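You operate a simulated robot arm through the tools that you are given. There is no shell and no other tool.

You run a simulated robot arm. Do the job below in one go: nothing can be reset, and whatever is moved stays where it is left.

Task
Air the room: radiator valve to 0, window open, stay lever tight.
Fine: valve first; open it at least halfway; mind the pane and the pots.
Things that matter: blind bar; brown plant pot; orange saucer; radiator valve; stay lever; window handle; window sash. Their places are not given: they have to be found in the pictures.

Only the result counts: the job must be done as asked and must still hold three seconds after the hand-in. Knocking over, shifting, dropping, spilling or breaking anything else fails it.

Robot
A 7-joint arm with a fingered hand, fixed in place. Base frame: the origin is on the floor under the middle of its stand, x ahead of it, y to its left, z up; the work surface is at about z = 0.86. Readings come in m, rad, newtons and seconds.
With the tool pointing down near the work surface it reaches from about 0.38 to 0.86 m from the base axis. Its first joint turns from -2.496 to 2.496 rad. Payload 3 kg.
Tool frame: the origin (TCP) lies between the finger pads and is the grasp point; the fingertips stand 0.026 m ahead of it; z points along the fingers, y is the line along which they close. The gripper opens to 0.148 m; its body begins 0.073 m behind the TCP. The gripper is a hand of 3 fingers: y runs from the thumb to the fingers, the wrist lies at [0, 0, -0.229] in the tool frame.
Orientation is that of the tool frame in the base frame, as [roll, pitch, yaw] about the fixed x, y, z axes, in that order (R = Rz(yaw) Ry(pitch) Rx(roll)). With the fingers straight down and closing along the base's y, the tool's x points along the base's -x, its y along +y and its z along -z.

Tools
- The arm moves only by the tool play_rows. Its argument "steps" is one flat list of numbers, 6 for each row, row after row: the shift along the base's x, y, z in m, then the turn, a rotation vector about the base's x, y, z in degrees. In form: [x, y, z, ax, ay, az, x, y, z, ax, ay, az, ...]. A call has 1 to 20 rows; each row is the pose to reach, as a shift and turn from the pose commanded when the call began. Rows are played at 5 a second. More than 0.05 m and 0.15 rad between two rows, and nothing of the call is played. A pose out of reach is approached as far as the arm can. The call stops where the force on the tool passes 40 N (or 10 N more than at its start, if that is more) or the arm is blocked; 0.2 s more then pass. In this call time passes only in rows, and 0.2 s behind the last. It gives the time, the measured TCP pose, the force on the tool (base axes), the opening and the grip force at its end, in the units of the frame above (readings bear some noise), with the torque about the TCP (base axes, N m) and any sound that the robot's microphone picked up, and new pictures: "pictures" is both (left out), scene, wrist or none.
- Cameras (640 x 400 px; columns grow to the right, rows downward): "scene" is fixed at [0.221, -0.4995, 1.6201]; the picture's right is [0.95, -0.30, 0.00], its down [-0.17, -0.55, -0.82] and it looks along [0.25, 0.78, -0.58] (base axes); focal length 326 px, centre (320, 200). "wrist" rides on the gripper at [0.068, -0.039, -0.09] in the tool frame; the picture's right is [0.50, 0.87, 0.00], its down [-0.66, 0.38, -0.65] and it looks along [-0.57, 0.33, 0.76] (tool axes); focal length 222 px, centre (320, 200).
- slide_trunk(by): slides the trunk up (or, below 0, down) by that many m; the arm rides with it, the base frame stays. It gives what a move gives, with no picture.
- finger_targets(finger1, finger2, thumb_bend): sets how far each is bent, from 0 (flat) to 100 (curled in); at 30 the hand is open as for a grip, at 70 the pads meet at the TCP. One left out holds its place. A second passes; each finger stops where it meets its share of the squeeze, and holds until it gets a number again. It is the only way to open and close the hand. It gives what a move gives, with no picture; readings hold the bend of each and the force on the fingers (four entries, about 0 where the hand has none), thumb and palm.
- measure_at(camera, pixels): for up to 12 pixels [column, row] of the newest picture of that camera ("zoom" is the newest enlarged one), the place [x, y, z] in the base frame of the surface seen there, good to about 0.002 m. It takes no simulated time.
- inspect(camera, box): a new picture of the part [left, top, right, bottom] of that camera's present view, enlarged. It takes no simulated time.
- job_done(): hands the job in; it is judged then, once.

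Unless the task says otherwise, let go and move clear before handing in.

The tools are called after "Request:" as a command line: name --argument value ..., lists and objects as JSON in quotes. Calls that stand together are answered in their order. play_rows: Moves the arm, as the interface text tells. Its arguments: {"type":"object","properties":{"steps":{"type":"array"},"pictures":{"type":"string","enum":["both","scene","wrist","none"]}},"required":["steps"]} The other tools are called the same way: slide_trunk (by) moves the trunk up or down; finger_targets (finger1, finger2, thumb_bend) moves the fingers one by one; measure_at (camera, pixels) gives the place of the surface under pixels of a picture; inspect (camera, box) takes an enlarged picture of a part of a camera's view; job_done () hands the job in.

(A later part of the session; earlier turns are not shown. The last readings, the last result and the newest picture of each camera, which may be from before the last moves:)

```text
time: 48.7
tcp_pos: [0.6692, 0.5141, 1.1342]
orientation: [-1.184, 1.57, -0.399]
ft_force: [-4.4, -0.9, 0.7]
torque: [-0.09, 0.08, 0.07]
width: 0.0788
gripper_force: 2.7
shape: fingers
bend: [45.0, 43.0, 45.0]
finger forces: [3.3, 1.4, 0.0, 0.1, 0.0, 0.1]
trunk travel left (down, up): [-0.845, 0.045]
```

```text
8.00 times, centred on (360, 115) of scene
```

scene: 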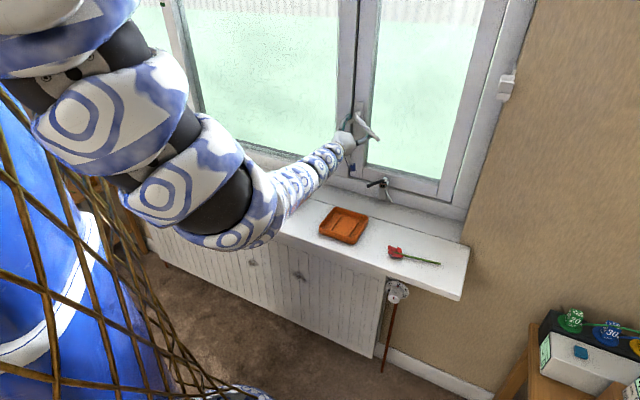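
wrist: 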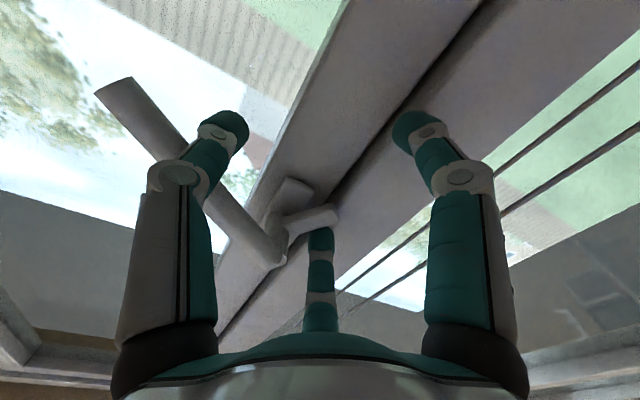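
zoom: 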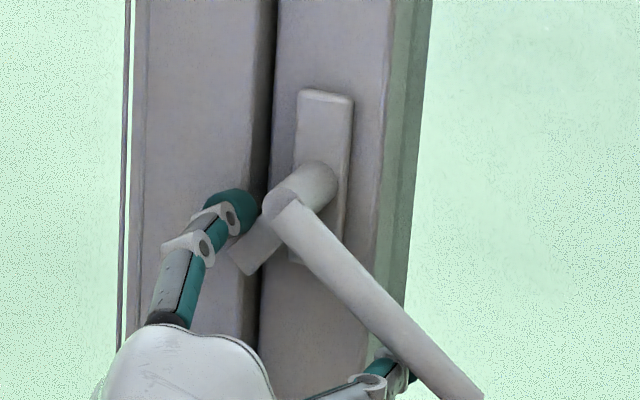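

The handle turned to about 45–50° while I moved in (lever now points down-right, tongue down-left), with light contact on fingers 1 and 2. I'll back straight out and look at the lever before finishing the turn.

Request:
play_rows --steps '[-0.012, -0.012, 0, 0, 0, 0, -0.03, -0.03, 0, 0, 0, 0, -0.055, -0.055, 0, 0, 0, 0, -0.08, -0.08, 0, 0, 0, 0, -0.08, -0.08, 0, 0, 0, 0]'

Request:
inspect --camera "wrist" --box '[160, 60, 480, 260]'

Request:
inspect --camera "scene" --box '[320, 90, 400, 140]'

```text
time: 49.9
tcp_pos: [0.5881, 0.4356, 1.1344]
orientation: [2.26, 1.571, 3.044]
ft_force: [-0.8, 0.7, -0.1]
torque: [0.03, 0.03, -0.03]
width: 0.0787
gripper_force: 0.0
shape: fingers
bend: [45.0, 45.0, 45.0]
finger forces: [0.0, 0.0, 0.0, 0.0, 0.0, 0.0]
trunk travel left (down, up): [-0.845, 0.045]
```

scene: 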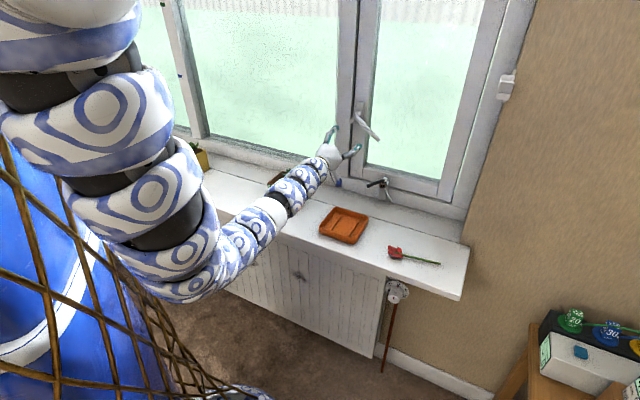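
wrist: 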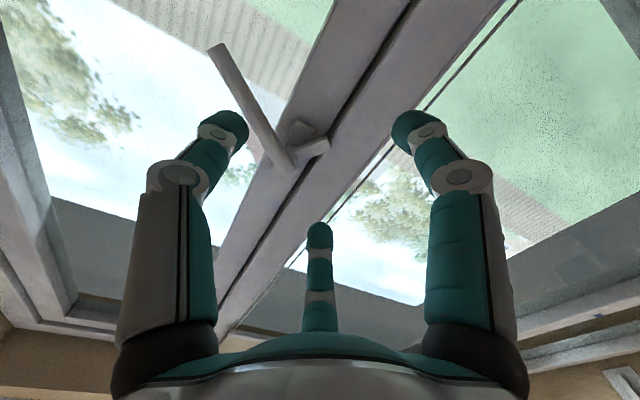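

```text
2.00 times, centred on (320, 160) of wrist
```

zoom: 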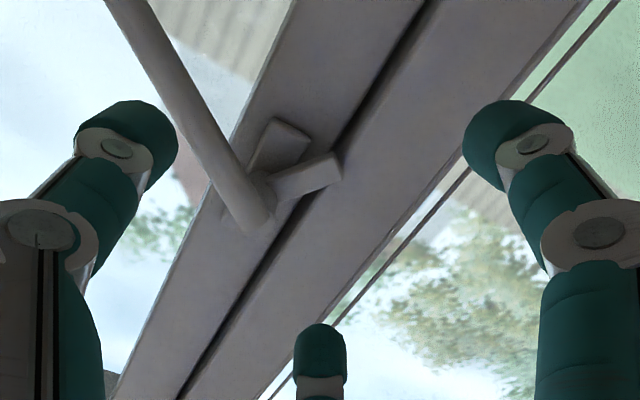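

```text
8.00 times, centred on (360, 115) of scene
```

zoom: 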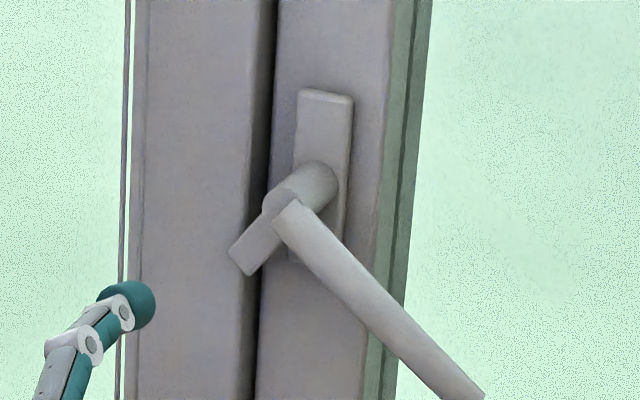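

The lever stays put by friction at roughly 45–50°. I'll measure its line to plan a gentle push from below-left up to horizontal.

Request:
measure_at --camera "scene" --pixels '[[356, 116], [361, 121], [366, 127], [371, 132], [375, 136], [378, 138.5], [351, 122], [353, 119], [359, 104], [380, 140], [370, 136], [364, 130]]'

Request:
measure_at --camera "wrist" --pixels '[[217, 48], [230, 75], [245, 100], [260, 125], [275, 150], [288, 165], [318, 148], [328, 140], [225, 118], [402, 118], [320, 228], [240, 125]]'

```text
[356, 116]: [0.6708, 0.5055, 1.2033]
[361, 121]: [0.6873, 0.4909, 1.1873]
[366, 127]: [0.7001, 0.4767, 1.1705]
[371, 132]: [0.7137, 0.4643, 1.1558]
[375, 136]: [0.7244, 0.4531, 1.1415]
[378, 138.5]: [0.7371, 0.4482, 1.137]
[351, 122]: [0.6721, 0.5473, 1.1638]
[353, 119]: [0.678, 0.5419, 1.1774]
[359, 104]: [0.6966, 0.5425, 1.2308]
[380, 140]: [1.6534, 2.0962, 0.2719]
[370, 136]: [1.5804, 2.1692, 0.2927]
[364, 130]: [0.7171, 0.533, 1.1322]
```

```text
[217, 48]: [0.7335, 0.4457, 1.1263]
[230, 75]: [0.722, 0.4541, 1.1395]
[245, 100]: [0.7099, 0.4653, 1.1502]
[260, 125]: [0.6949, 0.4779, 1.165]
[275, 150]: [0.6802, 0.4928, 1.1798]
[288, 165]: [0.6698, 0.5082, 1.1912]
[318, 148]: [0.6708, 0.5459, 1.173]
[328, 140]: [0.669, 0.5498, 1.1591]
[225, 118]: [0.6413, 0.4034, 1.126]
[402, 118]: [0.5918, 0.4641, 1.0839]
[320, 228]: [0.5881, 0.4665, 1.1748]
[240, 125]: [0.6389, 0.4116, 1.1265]
```

The lever lies at 53° from vertical, its end at u≈0.207, z≈1.13. I'll close the fingers to a compact tip, slip it below the lever at u≈0.18, then push up.

Request:
finger_targets --finger1 69 --finger2 69 --thumb_bend 69

Request:
play_rows --steps '[0.0255, -0.0255, -0.017, 0, 0, 0, 0.0509, -0.0509, -0.034, 0, 0, 0, 0.0509, -0.0509, -0.034, 0, 0, 0, 0.0764, -0.0254, -0.034, 0, 0, 0, 0.1018, 0, -0.034, 0, 0, 0, 0.1273, 0.0255, -0.034, 0, 0, 0, 0.1273, 0.0255, -0.034, 0, 0, 0, 0.1273, 0.0255, -0.034, 0, 0, 0]'

Request:
inspect --camera "scene" --box '[330, 90, 410, 140]'

```text
time: 50.9
tcp_pos: [0.5874, 0.4346, 1.1346]
orientation: [-2.708, 1.57, -1.924]
ft_force: [-0.1, 0.3, -0.5]
torque: [0.05, -0.03, 0.06]
width: 0.0023
gripper_force: 0.2
shape: fingers
bend: [69.0, 69.0, 69.0]
finger forces: [0.0, 0.1, 0.0, 0.0, 0.0, 0.0]
trunk travel left (down, up): [-0.845, 0.045]
```

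```text
time: 52.7
tcp_pos: [0.7169, 0.4617, 1.1008]
orientation: [-2.144, 1.571, -1.36]
ft_force: [0.0, -1.3, -0.9]
torque: [0.03, -0.01, 0.04]
width: 0.002
gripper_force: 0.1
shape: fingers
bend: [69.0, 69.0, 69.0]
finger forces: [0.0, 0.0, 0.1, 0.1, 0.0, 0.0]
trunk travel left (down, up): [-0.845, 0.045]
```

scene: 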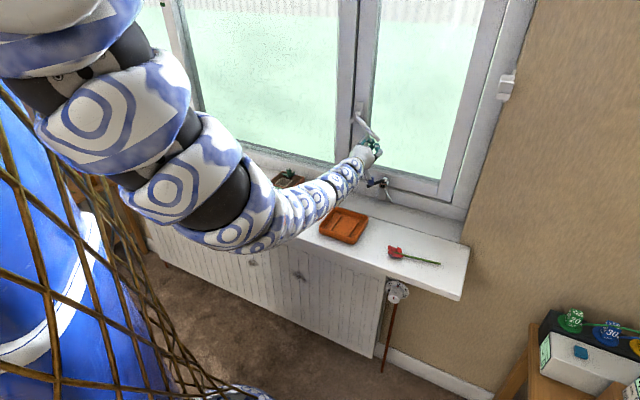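
wrist: 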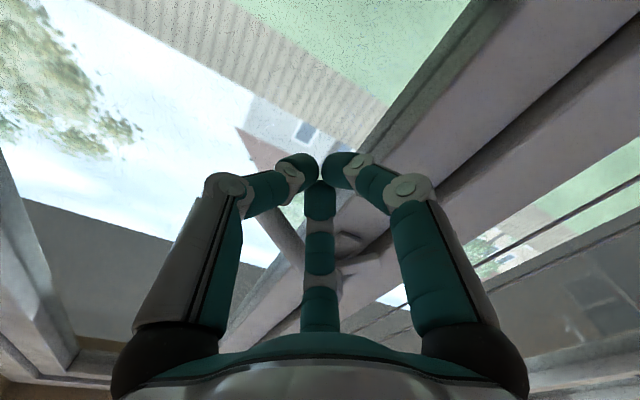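

```text
8.00 times, centred on (370, 115) of scene
```

zoom: 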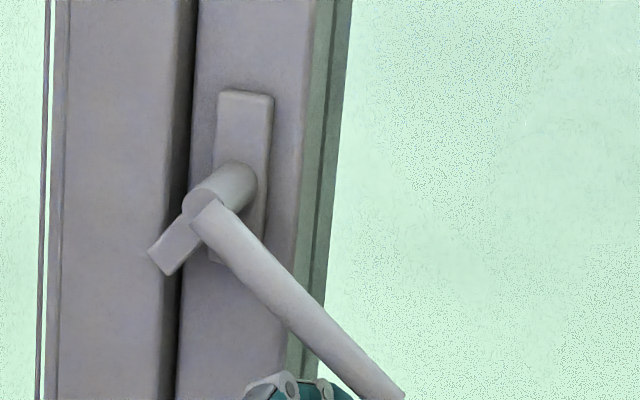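

No contact; the closed fingertips sit just under the lever at u=0.18, z=1.10. Pushing straight up in small steps.

Request:
play_rows --steps '[0, 0, 0.015, 0, 0, 0, 0, 0, 0.03, 0, 0, 0, 0, 0, 0.045, 0, 0, 0, 0, 0, 0.06, 0, 0, 0, 0, 0, 0.07, 0, 0, 0, 0, 0, 0.07, 0, 0, 0]'

Request:
inspect --camera "scene" --box '[330, 80, 410, 130]'

```text
time: 54.1
tcp_pos: [0.7157, 0.4621, 1.171]
orientation: [0.721, 1.569, 1.506]
ft_force: [-2.0, -0.9, -4.8]
torque: [-0.02, -0.05, -0.02]
width: 0.0042
gripper_force: 3.2
shape: fingers
bend: [67.0, 71.0, 69.0]
finger forces: [0.0, 5.4, 0.1, 0.0, 0.0, 0.0]
trunk travel left (down, up): [-0.845, 0.045]
```

scene: 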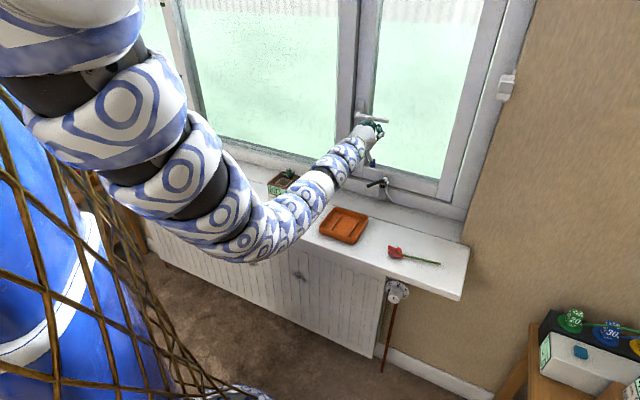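
wrist: 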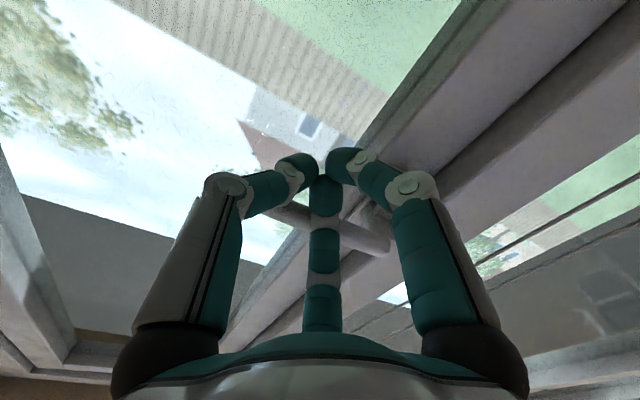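

```text
8.00 times, centred on (370, 105) of scene
```

zoom: 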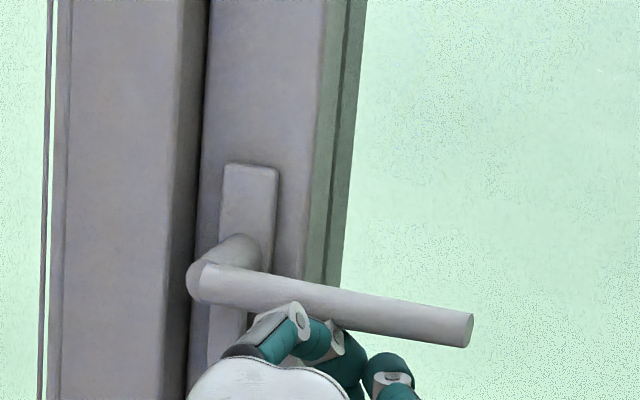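

The lever is near horizontal and the tongue points down. I'll measure the lever's angle.

Request:
measure_at --camera "scene" --pixels '[[357, 115], [365, 116], [372, 117.5], [380, 119], [387, 120.5], [354, 113], [359, 105], [358, 122]]'

```text
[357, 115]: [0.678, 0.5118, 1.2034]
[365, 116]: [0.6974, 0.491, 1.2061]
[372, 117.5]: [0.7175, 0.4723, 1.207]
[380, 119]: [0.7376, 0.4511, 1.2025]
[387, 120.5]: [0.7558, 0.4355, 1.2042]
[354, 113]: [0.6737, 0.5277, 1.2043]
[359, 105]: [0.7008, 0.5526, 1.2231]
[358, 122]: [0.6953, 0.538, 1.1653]
```

The lever is level at z≈1.204 along its whole length, so the handle is at 90°. I'll back off, go up to z≈1.31 above the handle, in front of the sash's left stile.

Request:
play_rows --steps '[0, 0, -0.02, 0, 0, 0, -0.0247, -0.0247, -0.02, 0, 0, 0, -0.0495, -0.0495, -0.02, 0, 0, 0, -0.0742, -0.0742, -0.02, 0, 0, 0, -0.0813, -0.0671, 0.02, 0, 0, 0, -0.0884, -0.06, 0.06, 0, 0, 0, -0.0954, -0.053, 0.1, 0, 0, 0, -0.1053, -0.0431, 0.14, 0, 0, 0, -0.1053, -0.0431, 0.14, 0, 0, 0, -0.1053, -0.0431, 0.14, 0, 0, 0]'

Request:
inspect --camera "scene" --box '[330, 70, 426, 130]'

```text
time: 56.3
tcp_pos: [0.6109, 0.4171, 1.311]
orientation: [2.533, 1.571, -2.965]
ft_force: [-0.3, 0.7, -0.7]
torque: [-0.02, 0.03, -0.01]
width: 0.0021
gripper_force: 0.0
shape: fingers
bend: [69.0, 69.0, 69.0]
finger forces: [0.0, 0.0, 0.0, 0.0, 0.0, 0.0]
trunk travel left (down, up): [-0.845, 0.045]
```

scene: 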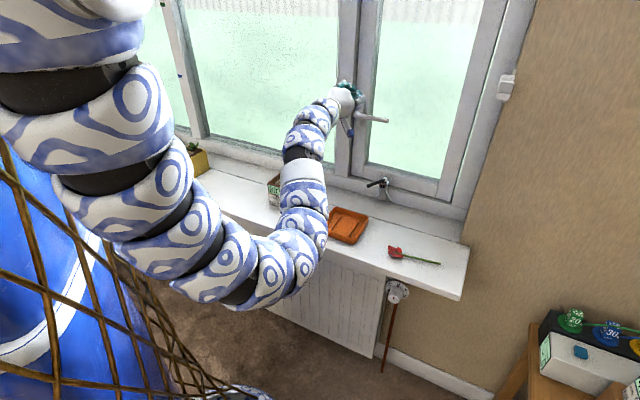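
wrist: 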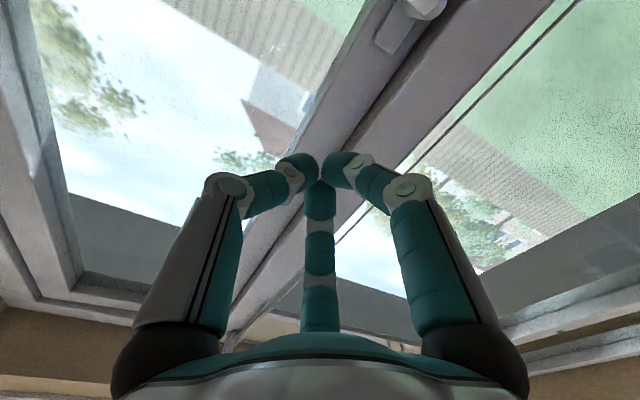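

```text
6.67 times, centred on (378, 100) of scene
```

zoom: 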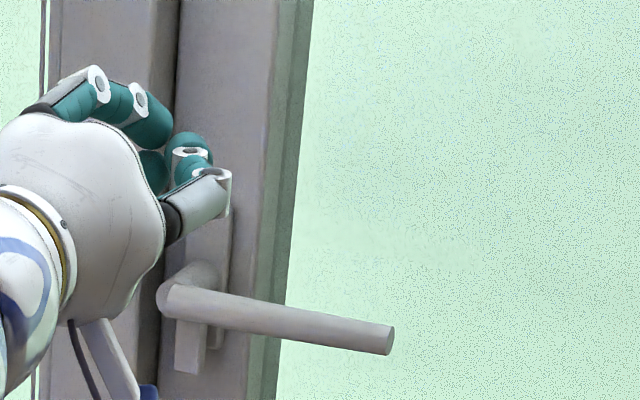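

The handle stays level with its tongue clear of the mullion. The elbow looks close to the sill and saucer in the picture, so I'll check its position.

Request:
measure_at --camera "scene" --pixels '[[300, 170], [305, 200], [310, 240], [295, 275], [270, 290], [240, 290], [322, 215], [325, 240], [280, 180], [340, 95], [345, 130], [350, 135]]'

```text
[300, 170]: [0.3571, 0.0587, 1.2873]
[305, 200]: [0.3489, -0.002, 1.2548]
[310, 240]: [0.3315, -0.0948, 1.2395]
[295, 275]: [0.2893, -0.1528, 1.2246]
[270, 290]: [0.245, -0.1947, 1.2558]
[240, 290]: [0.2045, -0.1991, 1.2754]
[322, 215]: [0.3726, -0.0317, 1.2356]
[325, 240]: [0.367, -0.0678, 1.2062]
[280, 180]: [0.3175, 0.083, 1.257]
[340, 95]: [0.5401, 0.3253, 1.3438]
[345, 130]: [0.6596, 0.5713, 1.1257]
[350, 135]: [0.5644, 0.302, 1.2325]
```

The arm is well clear of sill and pots. Now moving the closed fingertips onto the stile and starting a gentle 3 cm push outward.

Request:
play_rows --steps '[0.0247, 0.0247, 0, 0, 0, 0, 0.0495, 0.0495, 0, 0, 0, 0, 0.0707, 0.0707, 0, 0, 0, 0, 0.0813, 0.0813, 0, 0, 0, 0, 0.0919, 0.0919, 0, 0, 0, 0, 0.1025, 0.1025, 0, 0, 0, 0, 0.1131, 0.1131, 0, 0, 0, 0, 0.1131, 0.1131, 0, 0, 0, 0]'

Request:
inspect --camera "scene" --box '[320, 60, 480, 210]'

```text
time: 58.1
tcp_pos: [0.7236, 0.5315, 1.3112]
orientation: [0.183, 1.568, 0.967]
ft_force: [-0.2, 0.6, 0.2]
torque: [0.01, 0.03, -0.01]
width: 0.0016
gripper_force: 0.1
shape: fingers
bend: [69.0, 69.0, 69.0]
finger forces: [0.0, 0.0, 0.0, 0.0, 0.0, 0.1]
trunk travel left (down, up): [-0.845, 0.045]
```

scene: 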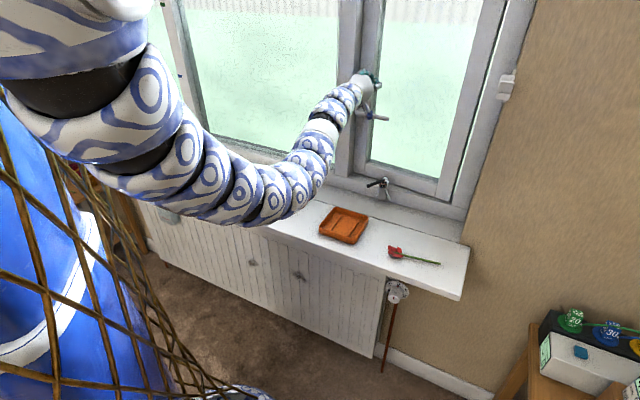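
wrist: 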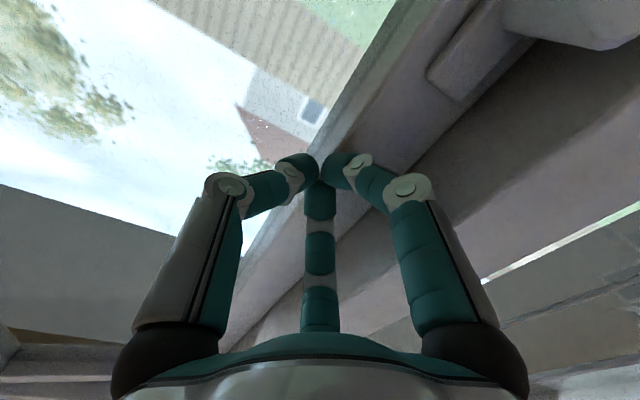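

```text
2.67 times, centred on (400, 135) of scene
```

zoom: 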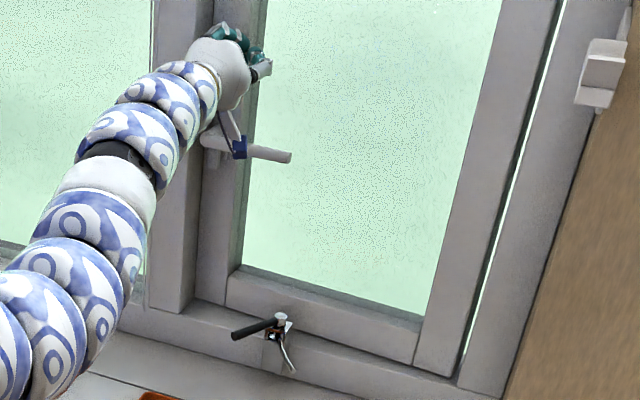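

The sash moved outward almost without force and no glass was touched. I'll measure the sash angle and the rod position before pushing farther.

Request:
measure_at --camera "scene" --pixels '[[398, 150], [410, 178], [440, 186], [470, 110], [480, 80], [402, 170], [425, 178], [394, 201], [391, 199], [388, 195], [380, 60], [378, 50]]'

Request:
inspect --camera "scene" --box '[360, 160, 424, 210]'

```text
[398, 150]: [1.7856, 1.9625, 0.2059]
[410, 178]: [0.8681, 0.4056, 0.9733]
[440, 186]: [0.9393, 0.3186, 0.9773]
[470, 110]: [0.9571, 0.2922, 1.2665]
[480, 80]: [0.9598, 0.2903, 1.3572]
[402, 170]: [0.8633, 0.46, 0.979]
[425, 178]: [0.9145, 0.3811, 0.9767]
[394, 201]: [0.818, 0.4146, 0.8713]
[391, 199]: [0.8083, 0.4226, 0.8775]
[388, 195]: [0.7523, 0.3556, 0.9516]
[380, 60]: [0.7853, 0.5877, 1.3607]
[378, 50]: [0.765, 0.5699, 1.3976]
```

```text
8.00 times, centred on (392, 185) of scene
```

zoom: 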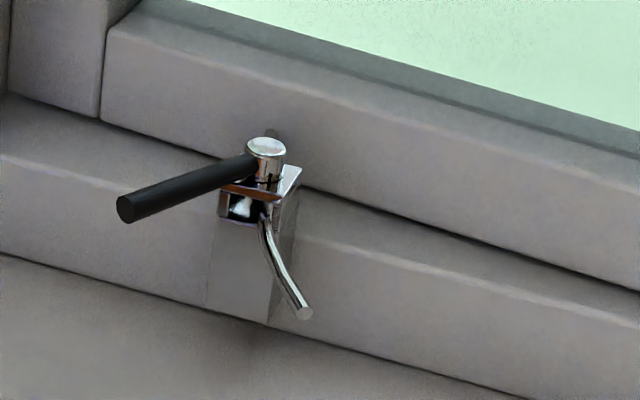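

The sash stands about 6° open, and roughly a quarter of the exposed stay rod is used, so the full range is around 23–25°. I'll push slowly on toward 14°, following the stile's arc.

Request:
play_rows --steps '[0.0092, 0.0062, 0, 0, 0, 0, 0.0185, 0.0125, 0, 0, 0, 0, 0.0277, 0.0187, 0, 0, 0, 0, 0.037, 0.025, 0, 0, 0, 0, 0.0462, 0.0312, 0, 0, 0, 0, 0.0462, 0.0312, 0, 0, 0, 0]'

Request:
inspect --camera "scene" --box '[352, 160, 432, 210]'

Request:
measure_at --camera "scene" --pixels '[[410, 176], [440, 186], [425, 181], [402, 172], [470, 110], [475, 95]]'

```text
time: 59.5
tcp_pos: [0.7696, 0.5617, 1.3113]
orientation: [-0.181, 1.57, 0.606]
ft_force: [1.2, -1.8, -0.1]
torque: [-0.03, 0.0, -0.02]
width: 0.0004
gripper_force: 1.1
shape: fingers
bend: [70.0, 70.0, 69.0]
finger forces: [1.3, 1.4, 0.0, 0.1, 0.0, 0.0]
trunk travel left (down, up): [-0.845, 0.045]
```

scene: 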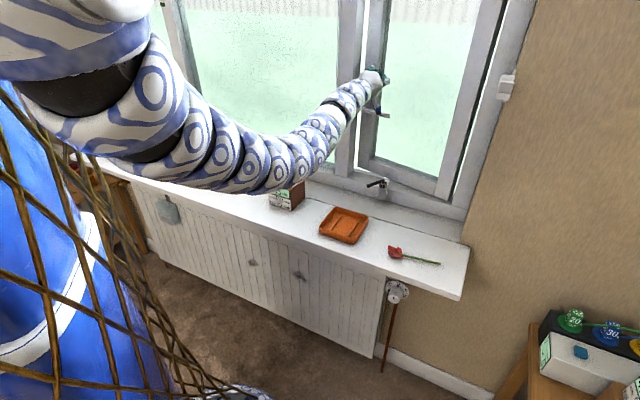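
wrist: 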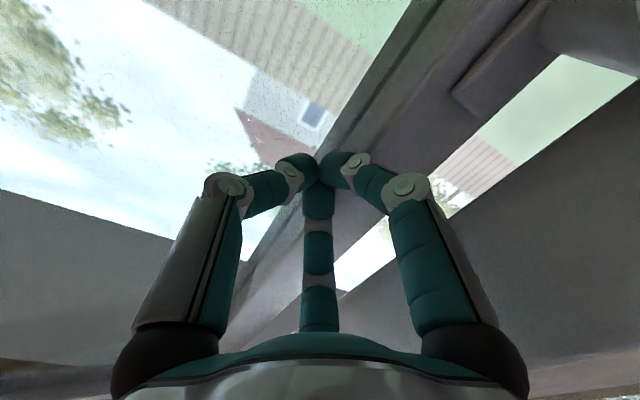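

```text
8.00 times, centred on (392, 185) of scene
```

zoom: 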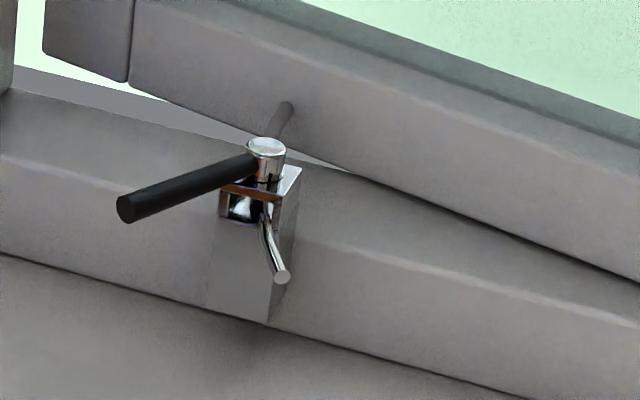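

```text
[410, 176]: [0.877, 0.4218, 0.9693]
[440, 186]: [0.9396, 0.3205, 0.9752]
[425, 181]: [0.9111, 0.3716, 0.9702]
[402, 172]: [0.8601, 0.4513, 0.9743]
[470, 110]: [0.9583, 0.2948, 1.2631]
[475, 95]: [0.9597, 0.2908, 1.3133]
```

The sash is about 13.5° open, with light contact (≈1.3 N) and about 45% of the rod's exposed length left. Continuing slowly to ≈19°.

Request:
play_rows --steps '[0.0068, 0.004, 0, 0, 0, 0, 0.0136, 0.0079, 0, 0, 0, 0, 0.0203, 0.0119, 0, 0, 0, 0, 0.0271, 0.0158, 0, 0, 0, 0, 0.0271, 0.0158, 0, 0, 0, 0, 0.0271, 0.0158, 0, 0, 0, 0]'

Request:
inspect --camera "scene" --box '[352, 160, 432, 210]'

Request:
measure_at --camera "scene" --pixels '[[410, 174], [440, 186], [425, 180], [402, 171], [430, 182], [415, 176]]'

```text
time: 60.9
tcp_pos: [0.7965, 0.5794, 1.31]
orientation: [-2.577, 1.57, -1.791]
ft_force: [-0.1, -0.2, -1.0]
torque: [0.02, -0.01, 0.0]
width: 0.0012
gripper_force: 0.2
shape: fingers
bend: [69.0, 69.0, 69.0]
finger forces: [0.0, 0.0, 0.1, 0.0, 0.1, 0.1]
trunk travel left (down, up): [-0.845, 0.045]
```

scene: 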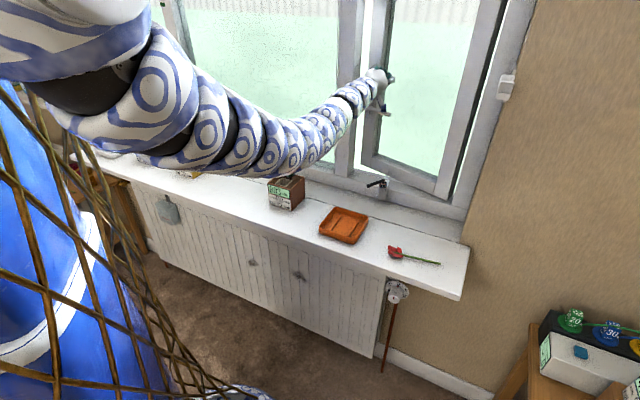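
wrist: 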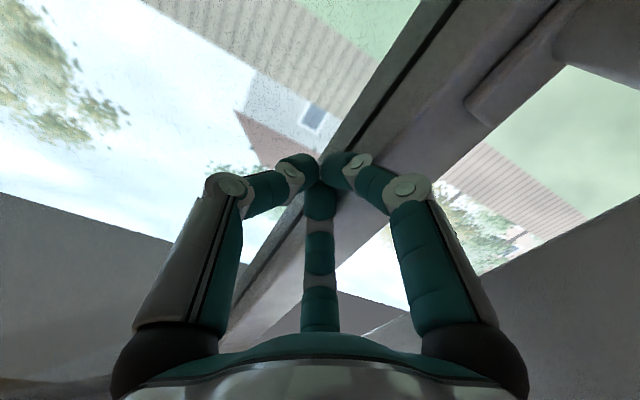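

```text
8.00 times, centred on (392, 185) of scene
```

zoom: 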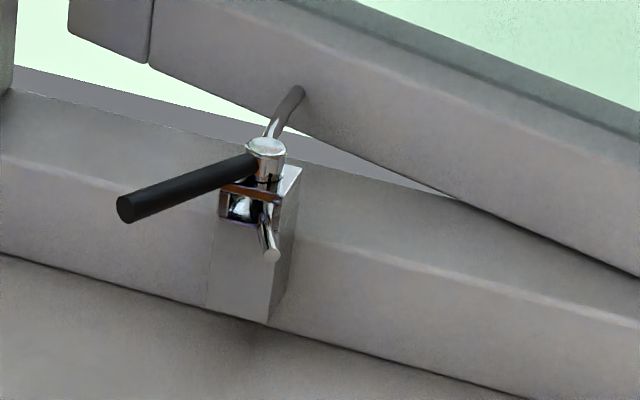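

```text
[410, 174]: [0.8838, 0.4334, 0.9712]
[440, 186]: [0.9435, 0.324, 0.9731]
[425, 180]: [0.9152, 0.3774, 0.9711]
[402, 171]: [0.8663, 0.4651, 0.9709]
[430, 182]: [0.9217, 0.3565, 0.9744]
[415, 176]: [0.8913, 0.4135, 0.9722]
```

The sash is at ≈16.4°, with a short piece of rod (≈5 px) still in front of the clamp. Pushing a little more, to about 20°, watching for a stop.

Request:
play_rows --steps '[0.0049, 0.0025, 0, 0, 0, 0, 0.0098, 0.005, 0, 0, 0, 0, 0.0146, 0.0074, 0, 0, 0, 0, 0.0195, 0.0099, 0, 0, 0, 0, 0.0195, 0.0099, 0, 0, 0, 0, 0.0195, 0.0099, 0, 0, 0, 0]'

Request:
inspect --camera "scene" --box '[352, 160, 432, 210]'

Request:
measure_at --camera "scene" --pixels '[[410, 172], [440, 186], [425, 179], [402, 169], [430, 181], [415, 174]]'

```text
time: 62.3
tcp_pos: [0.8153, 0.5875, 1.3104]
orientation: [-0.755, 1.57, 0.027]
ft_force: [-1.4, 0.5, -0.6]
torque: [-0.01, -0.02, -0.04]
width: 0.001
gripper_force: 0.8
shape: fingers
bend: [69.0, 69.0, 69.0]
finger forces: [0.0, 0.1, 0.1, 0.0, 1.2, 0.1]
trunk travel left (down, up): [-0.845, 0.045]
```

scene: 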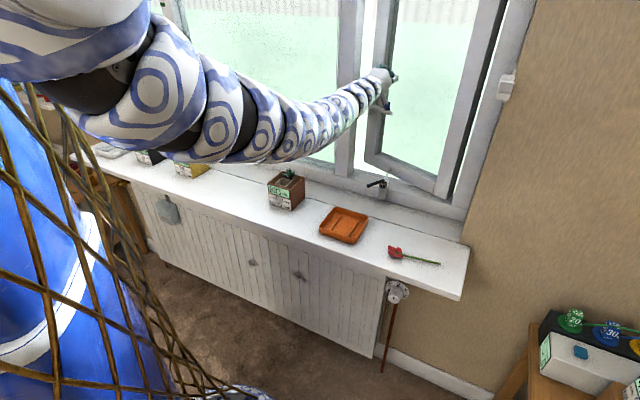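
wrist: 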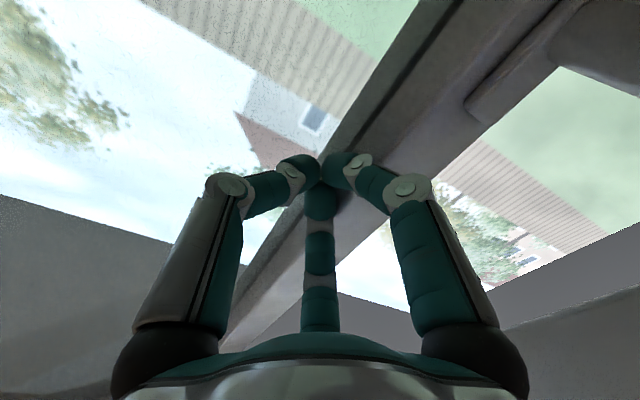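

```text
8.00 times, centred on (392, 185) of scene
```

zoom: 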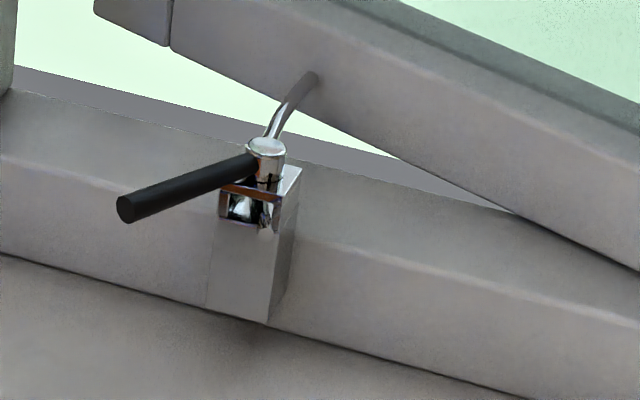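

```text
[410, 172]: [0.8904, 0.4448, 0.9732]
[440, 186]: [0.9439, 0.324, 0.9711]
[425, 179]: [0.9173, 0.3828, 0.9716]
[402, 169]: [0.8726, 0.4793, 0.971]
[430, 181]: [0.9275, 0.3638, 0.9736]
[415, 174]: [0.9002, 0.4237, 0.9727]
```

The sash is ≈20.5° open with the rod end about flush with the clamp front, i.e. near full travel. I'll withdraw the hand straight back and verify the sash stays.

Request:
play_rows --steps '[-0.01, -0.01, 0, 0, 0, 0, -0.03, -0.03, 0, 0, 0, 0, -0.055, -0.055, 0, 0, 0, 0, -0.08, -0.08, 0, 0, 0, 0, -0.105, -0.105, 0, 0, 0, 0, -0.13, -0.13, 0, 0, 0, 0, -0.155, -0.155, 0, 0, 0, 0, -0.18, -0.18, 0, 0, 0, 0, -0.2064, -0.2064, 0, 0, 0, 0, -0.2064, -0.2064, 0, 0, 0, 0]'

Request:
inspect --camera "scene" --box '[352, 160, 432, 210]'

Request:
measure_at --camera "scene" --pixels '[[410, 172], [440, 186], [425, 179], [402, 169], [430, 181], [415, 174]]'

```text
time: 64.5
tcp_pos: [0.7354, 0.5098, 1.3097]
orientation: [-0.647, 1.571, 0.14]
ft_force: [0.0, -0.3, 0.5]
torque: [-0.05, -0.03, -0.04]
width: 0.0017
gripper_force: 0.1
shape: fingers
bend: [69.0, 69.0, 69.0]
finger forces: [0.0, 0.1, 0.1, 0.1, 0.0, 0.0]
out of reach, approached as far as the arm can: row 5, 6, 7, 8, 9, 10
trunk travel left (down, up): [-0.845, 0.045]
```

scene: 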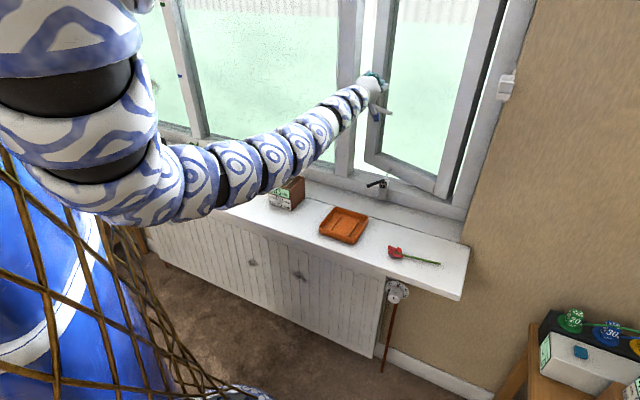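
wrist: 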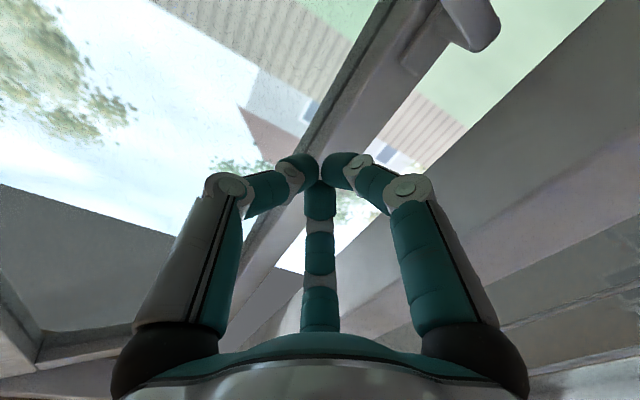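

```text
8.00 times, centred on (392, 185) of scene
```

zoom: 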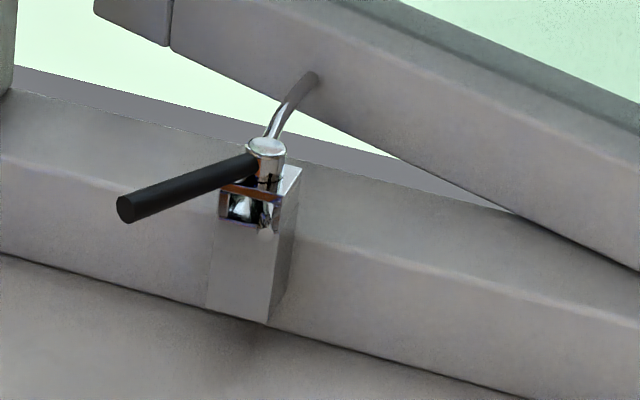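

```text
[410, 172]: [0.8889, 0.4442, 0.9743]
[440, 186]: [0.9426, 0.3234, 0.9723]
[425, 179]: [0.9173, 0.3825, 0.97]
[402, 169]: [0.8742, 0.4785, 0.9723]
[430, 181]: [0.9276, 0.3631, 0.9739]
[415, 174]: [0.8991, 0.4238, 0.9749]
```

The sash holds at ≈20.5° by itself. The retreat stopped at n≈0.88 due to arm reach in this configuration, so I'll come down and back while tilting the tool downward, which I need for the stay lever anyway.

Request:
play_rows --steps '[-0.009, -0.009, -0.03, -2.83, 2.83, 0, -0.018, -0.018, -0.06, -5.66, 5.66, 0, -0.0265, -0.0265, -0.09, -8.48, 8.48, 0, -0.0354, -0.0354, -0.12, -11.3, 11.3, 0, -0.0354, -0.0354, -0.12, -11.3, 11.3, 0]'

```text
time: 65.7
tcp_pos: [0.7022, 0.4726, 1.1852]
orientation: [-3.141, 1.291, -2.356]
ft_force: [-0.4, -0.4, 0.9]
torque: [0.0, 0.0, 0.02]
width: 0.0016
gripper_force: 0.1
shape: fingers
bend: [69.0, 69.0, 69.0]
finger forces: [0.0, 0.0, 0.0, 0.0, 0.1, 0.0]
trunk travel left (down, up): [-0.845, 0.045]
```

scene: 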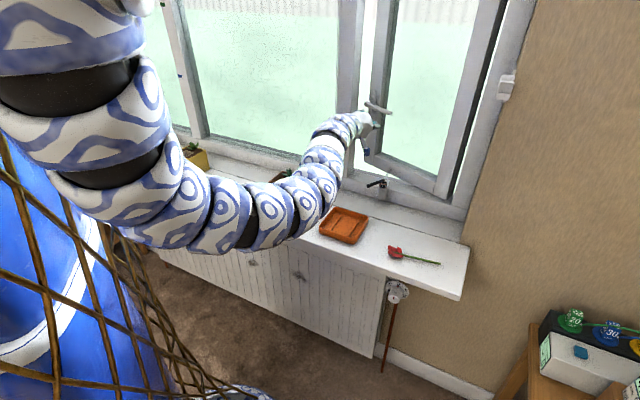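
wrist: 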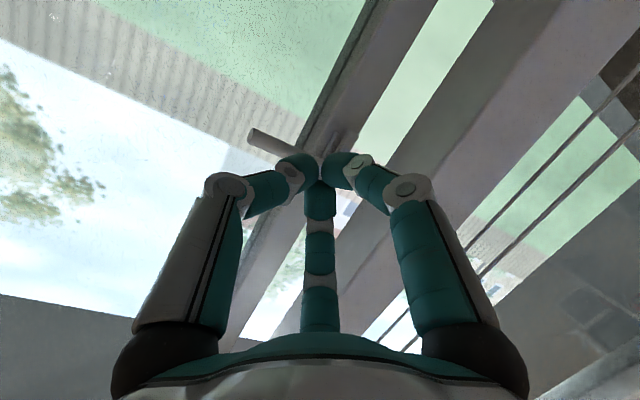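

Reached as commanded (n≈0.83, u≈0.162, z=1.185, 16° tilt). Moving on to the right of and above the stay lever with a 45° downward tilt.

Request:
play_rows --steps '[0.0042, -0.024, -0.029, -4.1, 4.1, 0, 0.0085, -0.0481, -0.058, -8.2, 8.2, 0, 0.0127, -0.0721, -0.087, -12.3, 12.3, 0, 0.017, -0.0962, -0.116, -16.4, 16.4, 0, 0.0212, -0.1202, -0.145, -20.5, 20.5, 0, 0.0212, -0.1202, -0.145, -20.5, 20.5, 0, 0.0212, -0.1202, -0.145, -20.5, 20.5, 0]'

Request:
inspect --camera "scene" --box '[352, 150, 432, 210]'

Request:
inspect --camera "wrist" --box '[240, 0, 480, 180]'

```text
time: 67.3
tcp_pos: [0.7231, 0.3504, 1.0406]
orientation: [-3.14, 0.785, -2.355]
ft_force: [-0.5, 0.2, -0.6]
torque: [-0.02, 0.0, 0.0]
width: 0.0017
gripper_force: 0.1
shape: fingers
bend: [69.0, 69.0, 69.0]
finger forces: [0.1, 0.0, 0.0, 0.1, 0.0, 0.1]
trunk travel left (down, up): [-0.845, 0.045]
```

scene: 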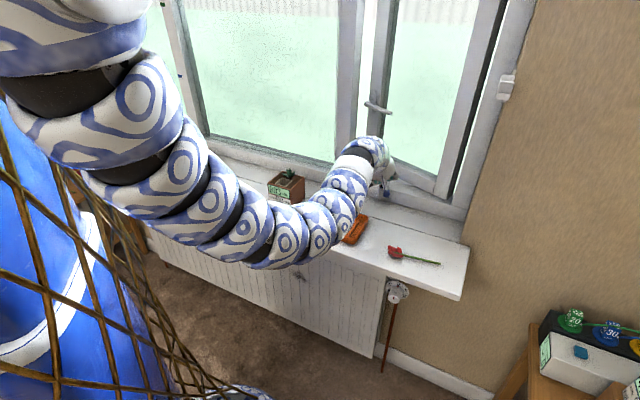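
wrist: 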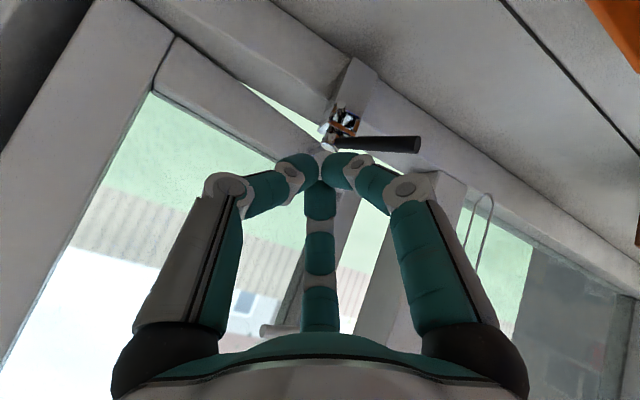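

```text
6.67 times, centred on (392, 180) of scene
```

zoom: 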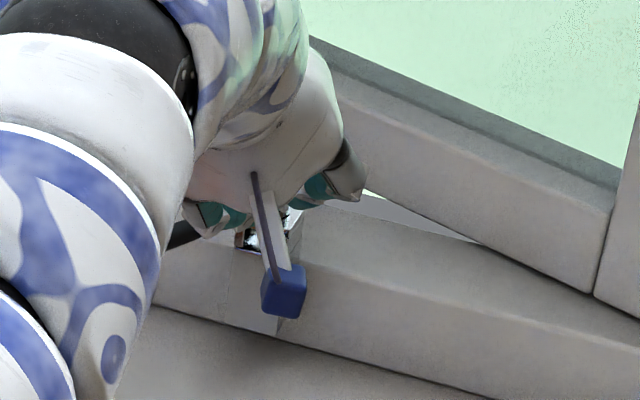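

```text
2.22 times, centred on (360, 90) of wrist
```

zoom: 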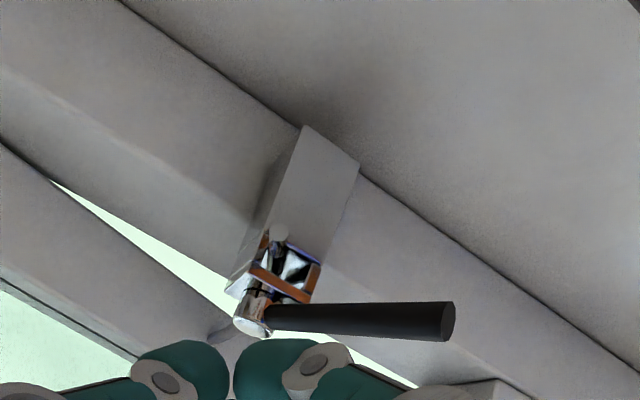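

The clamp with the rod still inside is visible at wrist (343,125), lever tip at (415,145). I'll measure these from close up, plus the forearm's height over the saucer.

Request:
measure_at --camera "wrist" --pixels '[[418, 145], [405, 143], [385, 142], [365, 142], [350, 141], [330, 147], [334, 122], [340, 130], [345, 118], [360, 75], [380, 140], [400, 150]]'

Request:
measure_at --camera "scene" --pixels '[[345, 200], [320, 230], [355, 215], [290, 240], [350, 232], [362, 225], [388, 195], [383, 170]]'

```text
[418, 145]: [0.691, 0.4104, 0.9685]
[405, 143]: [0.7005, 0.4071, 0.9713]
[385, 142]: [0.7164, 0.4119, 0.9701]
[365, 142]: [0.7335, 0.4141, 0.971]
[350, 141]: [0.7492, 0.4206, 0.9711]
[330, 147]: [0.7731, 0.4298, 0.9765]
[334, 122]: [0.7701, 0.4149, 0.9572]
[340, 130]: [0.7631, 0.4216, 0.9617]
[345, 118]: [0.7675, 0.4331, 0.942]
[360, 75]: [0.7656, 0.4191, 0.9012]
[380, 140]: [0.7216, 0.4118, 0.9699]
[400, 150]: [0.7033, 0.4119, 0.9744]
```

```text
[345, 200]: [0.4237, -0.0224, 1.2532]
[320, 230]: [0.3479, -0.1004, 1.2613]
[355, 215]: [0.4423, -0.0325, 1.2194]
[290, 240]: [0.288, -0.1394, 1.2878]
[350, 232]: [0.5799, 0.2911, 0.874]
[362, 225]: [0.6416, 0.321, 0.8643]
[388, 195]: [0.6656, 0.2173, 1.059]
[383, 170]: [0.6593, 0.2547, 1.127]
```

Lever line runs from the pivot (u 0.243, n 0.851) to the tip (0.198, 0.779) at z≈0.97; the forearm is high above the saucer. I'll come down on its right side and push it gently clockwise (seen from above) as a test.

Request:
play_rows --steps '[0.0016, 0.0026, -0.034, 0, 0, 0, 0.0031, 0.0052, -0.0686, 0, 0, 0, 0.0031, 0.0052, -0.0686, 0, 0, 0, 0.0013, 0.019, -0.0686, 0, 0, 0, -0.0004, 0.0328, -0.0686, 0, 0, 0, -0.0024, 0.0396, -0.0686, 0, 0, 0, -0.0064, 0.0458, -0.0686, 0, 0, 0, -0.01, 0.0524, -0.0686, 0, 0, 0, -0.01, 0.0524, -0.0686, 0, 0, 0]'

Request:
inspect --camera "wrist" --box '[240, 40, 480, 220]'

```text
time: 69.3
tcp_pos: [0.7137, 0.4001, 0.9707]
orientation: [-3.141, 0.786, -2.357]
ft_force: [5.6, -18.8, 3.5]
torque: [0.03, -0.04, -0.3]
width: 0.0073
gripper_force: 13.6
shape: fingers
bend: [69.0, 71.0, 67.0]
finger forces: [0.0, 26.6, 0.0, 0.0, 0.0, 0.0]
trunk travel left (down, up): [-0.845, 0.045]
```

scene: 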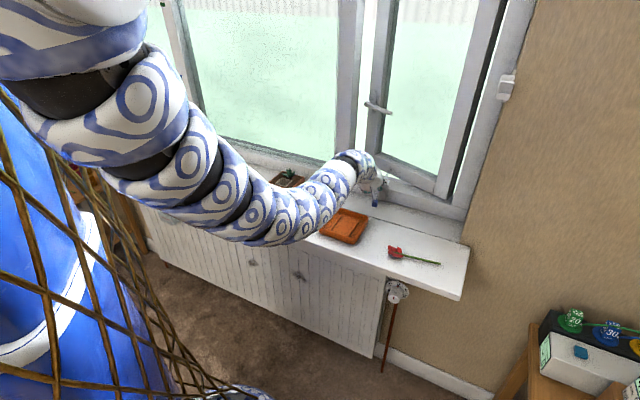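
wrist: 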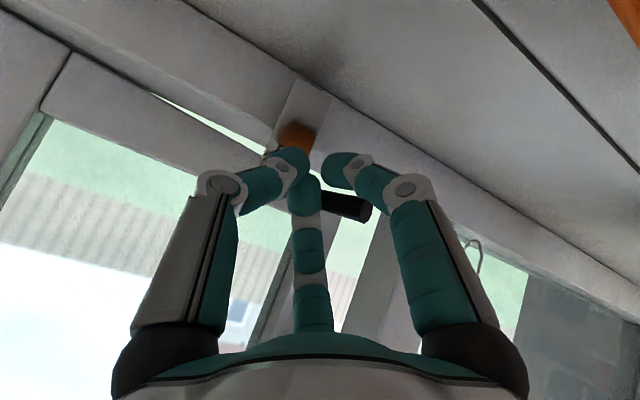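

```text
2.22 times, centred on (360, 130) of wrist
```

zoom: 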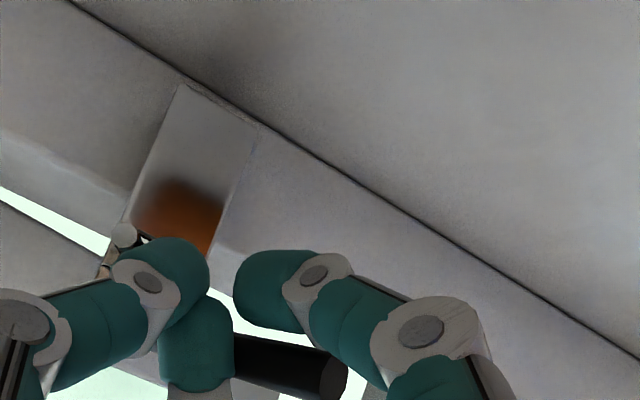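

Finger 2 presses the lever with ~27 N and the hand reached its spot; I need to see whether the lever turned or is at a stop.

Request:
measure_at --camera "wrist" --pixels '[[365, 206], [355, 204], [345, 202], [338, 200], [300, 130], [293, 145], [305, 112], [366, 212]]'

Request:
inspect --camera "scene" --box '[352, 160, 432, 210]'

```text
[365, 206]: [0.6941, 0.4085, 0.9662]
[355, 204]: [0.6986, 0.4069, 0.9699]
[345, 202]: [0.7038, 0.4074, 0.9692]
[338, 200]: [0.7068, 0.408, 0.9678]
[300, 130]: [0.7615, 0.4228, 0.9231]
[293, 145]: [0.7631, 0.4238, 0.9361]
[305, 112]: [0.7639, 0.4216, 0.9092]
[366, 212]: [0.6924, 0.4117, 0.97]
```

```text
8.00 times, centred on (392, 185) of scene
```

zoom: 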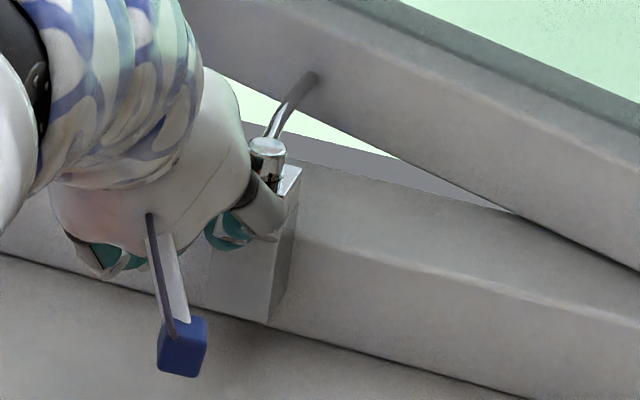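

The lever did not budge clockwise (tip still at u≈0.20, n≈0.78), so that is its loose end stop; tightening must be counter-clockwise. I'll back off to the right, lift, and turn the hand to line up with the lever for a straddling grip.

Request:
play_rows --steps '[0.0066, -0.0236, 0, 0, 0, 0, 0.0131, -0.0472, 0, 0, 0, 0, 0.0131, -0.0472, 0.035, 0, 0, 0, 0.0131, -0.0472, 0.07, 0, 0, 0, -0.0012, -0.0347, 0.067, 0, 0, -8, -0.0156, -0.0221, 0.0635, 0, 0, -16, -0.0299, -0.0096, 0.06, 0, 0, -24, -0.0442, 0.003, 0.057, 0, 0, -32, -0.0442, 0.003, 0.057, 0, 0, -32, -0.0442, 0.003, 0.057, 0, 0, -32]'

Request:
inspect --camera "wrist" --box '[160, 0, 480, 200]'

```text
time: 71.5
tcp_pos: [0.6676, 0.4068, 1.0281]
orientation: [-3.14, 0.784, -2.914]
ft_force: [-0.1, 0.2, -0.4]
torque: [0.01, -0.01, 0.0]
width: 0.0019
gripper_force: 0.0
shape: fingers
bend: [69.0, 69.0, 69.0]
finger forces: [0.0, 0.0, 0.0, 0.1, 0.0, 0.0]
trunk travel left (down, up): [-0.845, 0.045]
```

scene: 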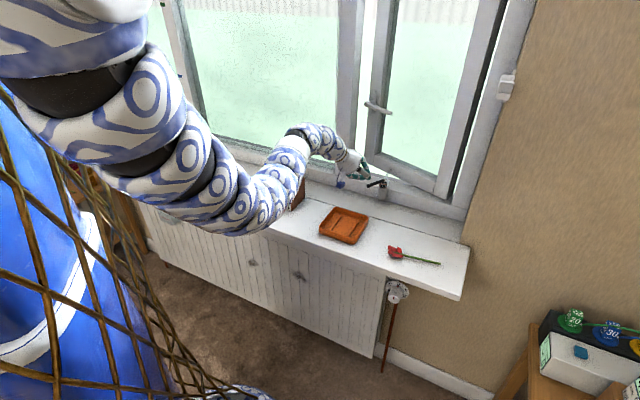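
wrist: 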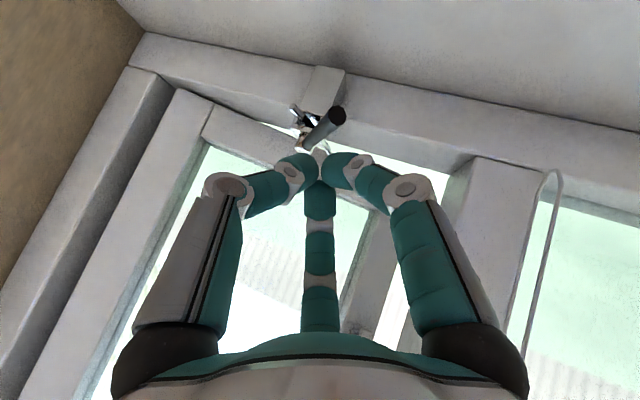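

```text
2.00 times, centred on (320, 100) of wrist
```

zoom: 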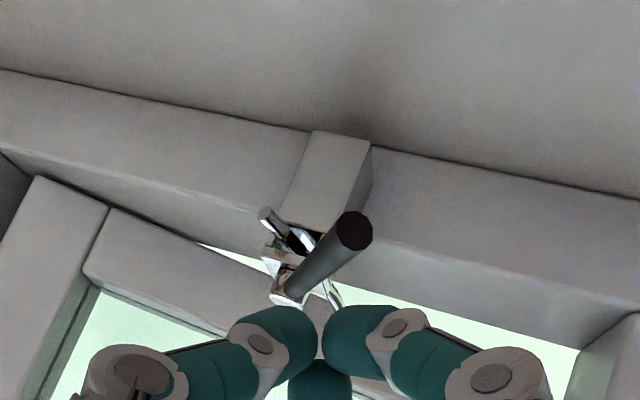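

The hand now faces along the lever; the forearm passes near the brown pot in the picture, so I'll check its real clearance and the lever's position.

Request:
measure_at --camera "scene" --pixels '[[290, 160], [275, 190], [265, 210], [310, 130], [300, 195], [340, 150], [240, 225], [285, 200]]'

Request:
measure_at --camera "wrist" --pixels '[[337, 115], [330, 122], [322, 130], [315, 138], [308, 143], [303, 146], [293, 108], [310, 118], [330, 80], [555, 180], [545, 240], [470, 190]]'

```text
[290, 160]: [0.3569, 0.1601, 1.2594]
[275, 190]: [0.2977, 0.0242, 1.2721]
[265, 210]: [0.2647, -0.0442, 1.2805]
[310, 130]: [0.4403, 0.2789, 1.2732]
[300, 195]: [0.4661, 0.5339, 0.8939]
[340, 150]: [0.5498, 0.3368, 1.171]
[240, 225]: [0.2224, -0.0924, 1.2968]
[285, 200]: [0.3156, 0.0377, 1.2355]
```

```text
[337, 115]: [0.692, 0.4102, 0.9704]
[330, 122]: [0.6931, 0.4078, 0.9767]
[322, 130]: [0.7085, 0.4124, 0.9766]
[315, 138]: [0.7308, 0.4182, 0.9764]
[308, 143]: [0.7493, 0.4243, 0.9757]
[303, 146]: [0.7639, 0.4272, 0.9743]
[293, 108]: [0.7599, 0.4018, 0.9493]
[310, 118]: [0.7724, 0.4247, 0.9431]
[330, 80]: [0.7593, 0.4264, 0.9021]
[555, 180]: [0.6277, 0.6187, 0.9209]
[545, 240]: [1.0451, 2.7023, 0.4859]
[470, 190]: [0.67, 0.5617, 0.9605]
```

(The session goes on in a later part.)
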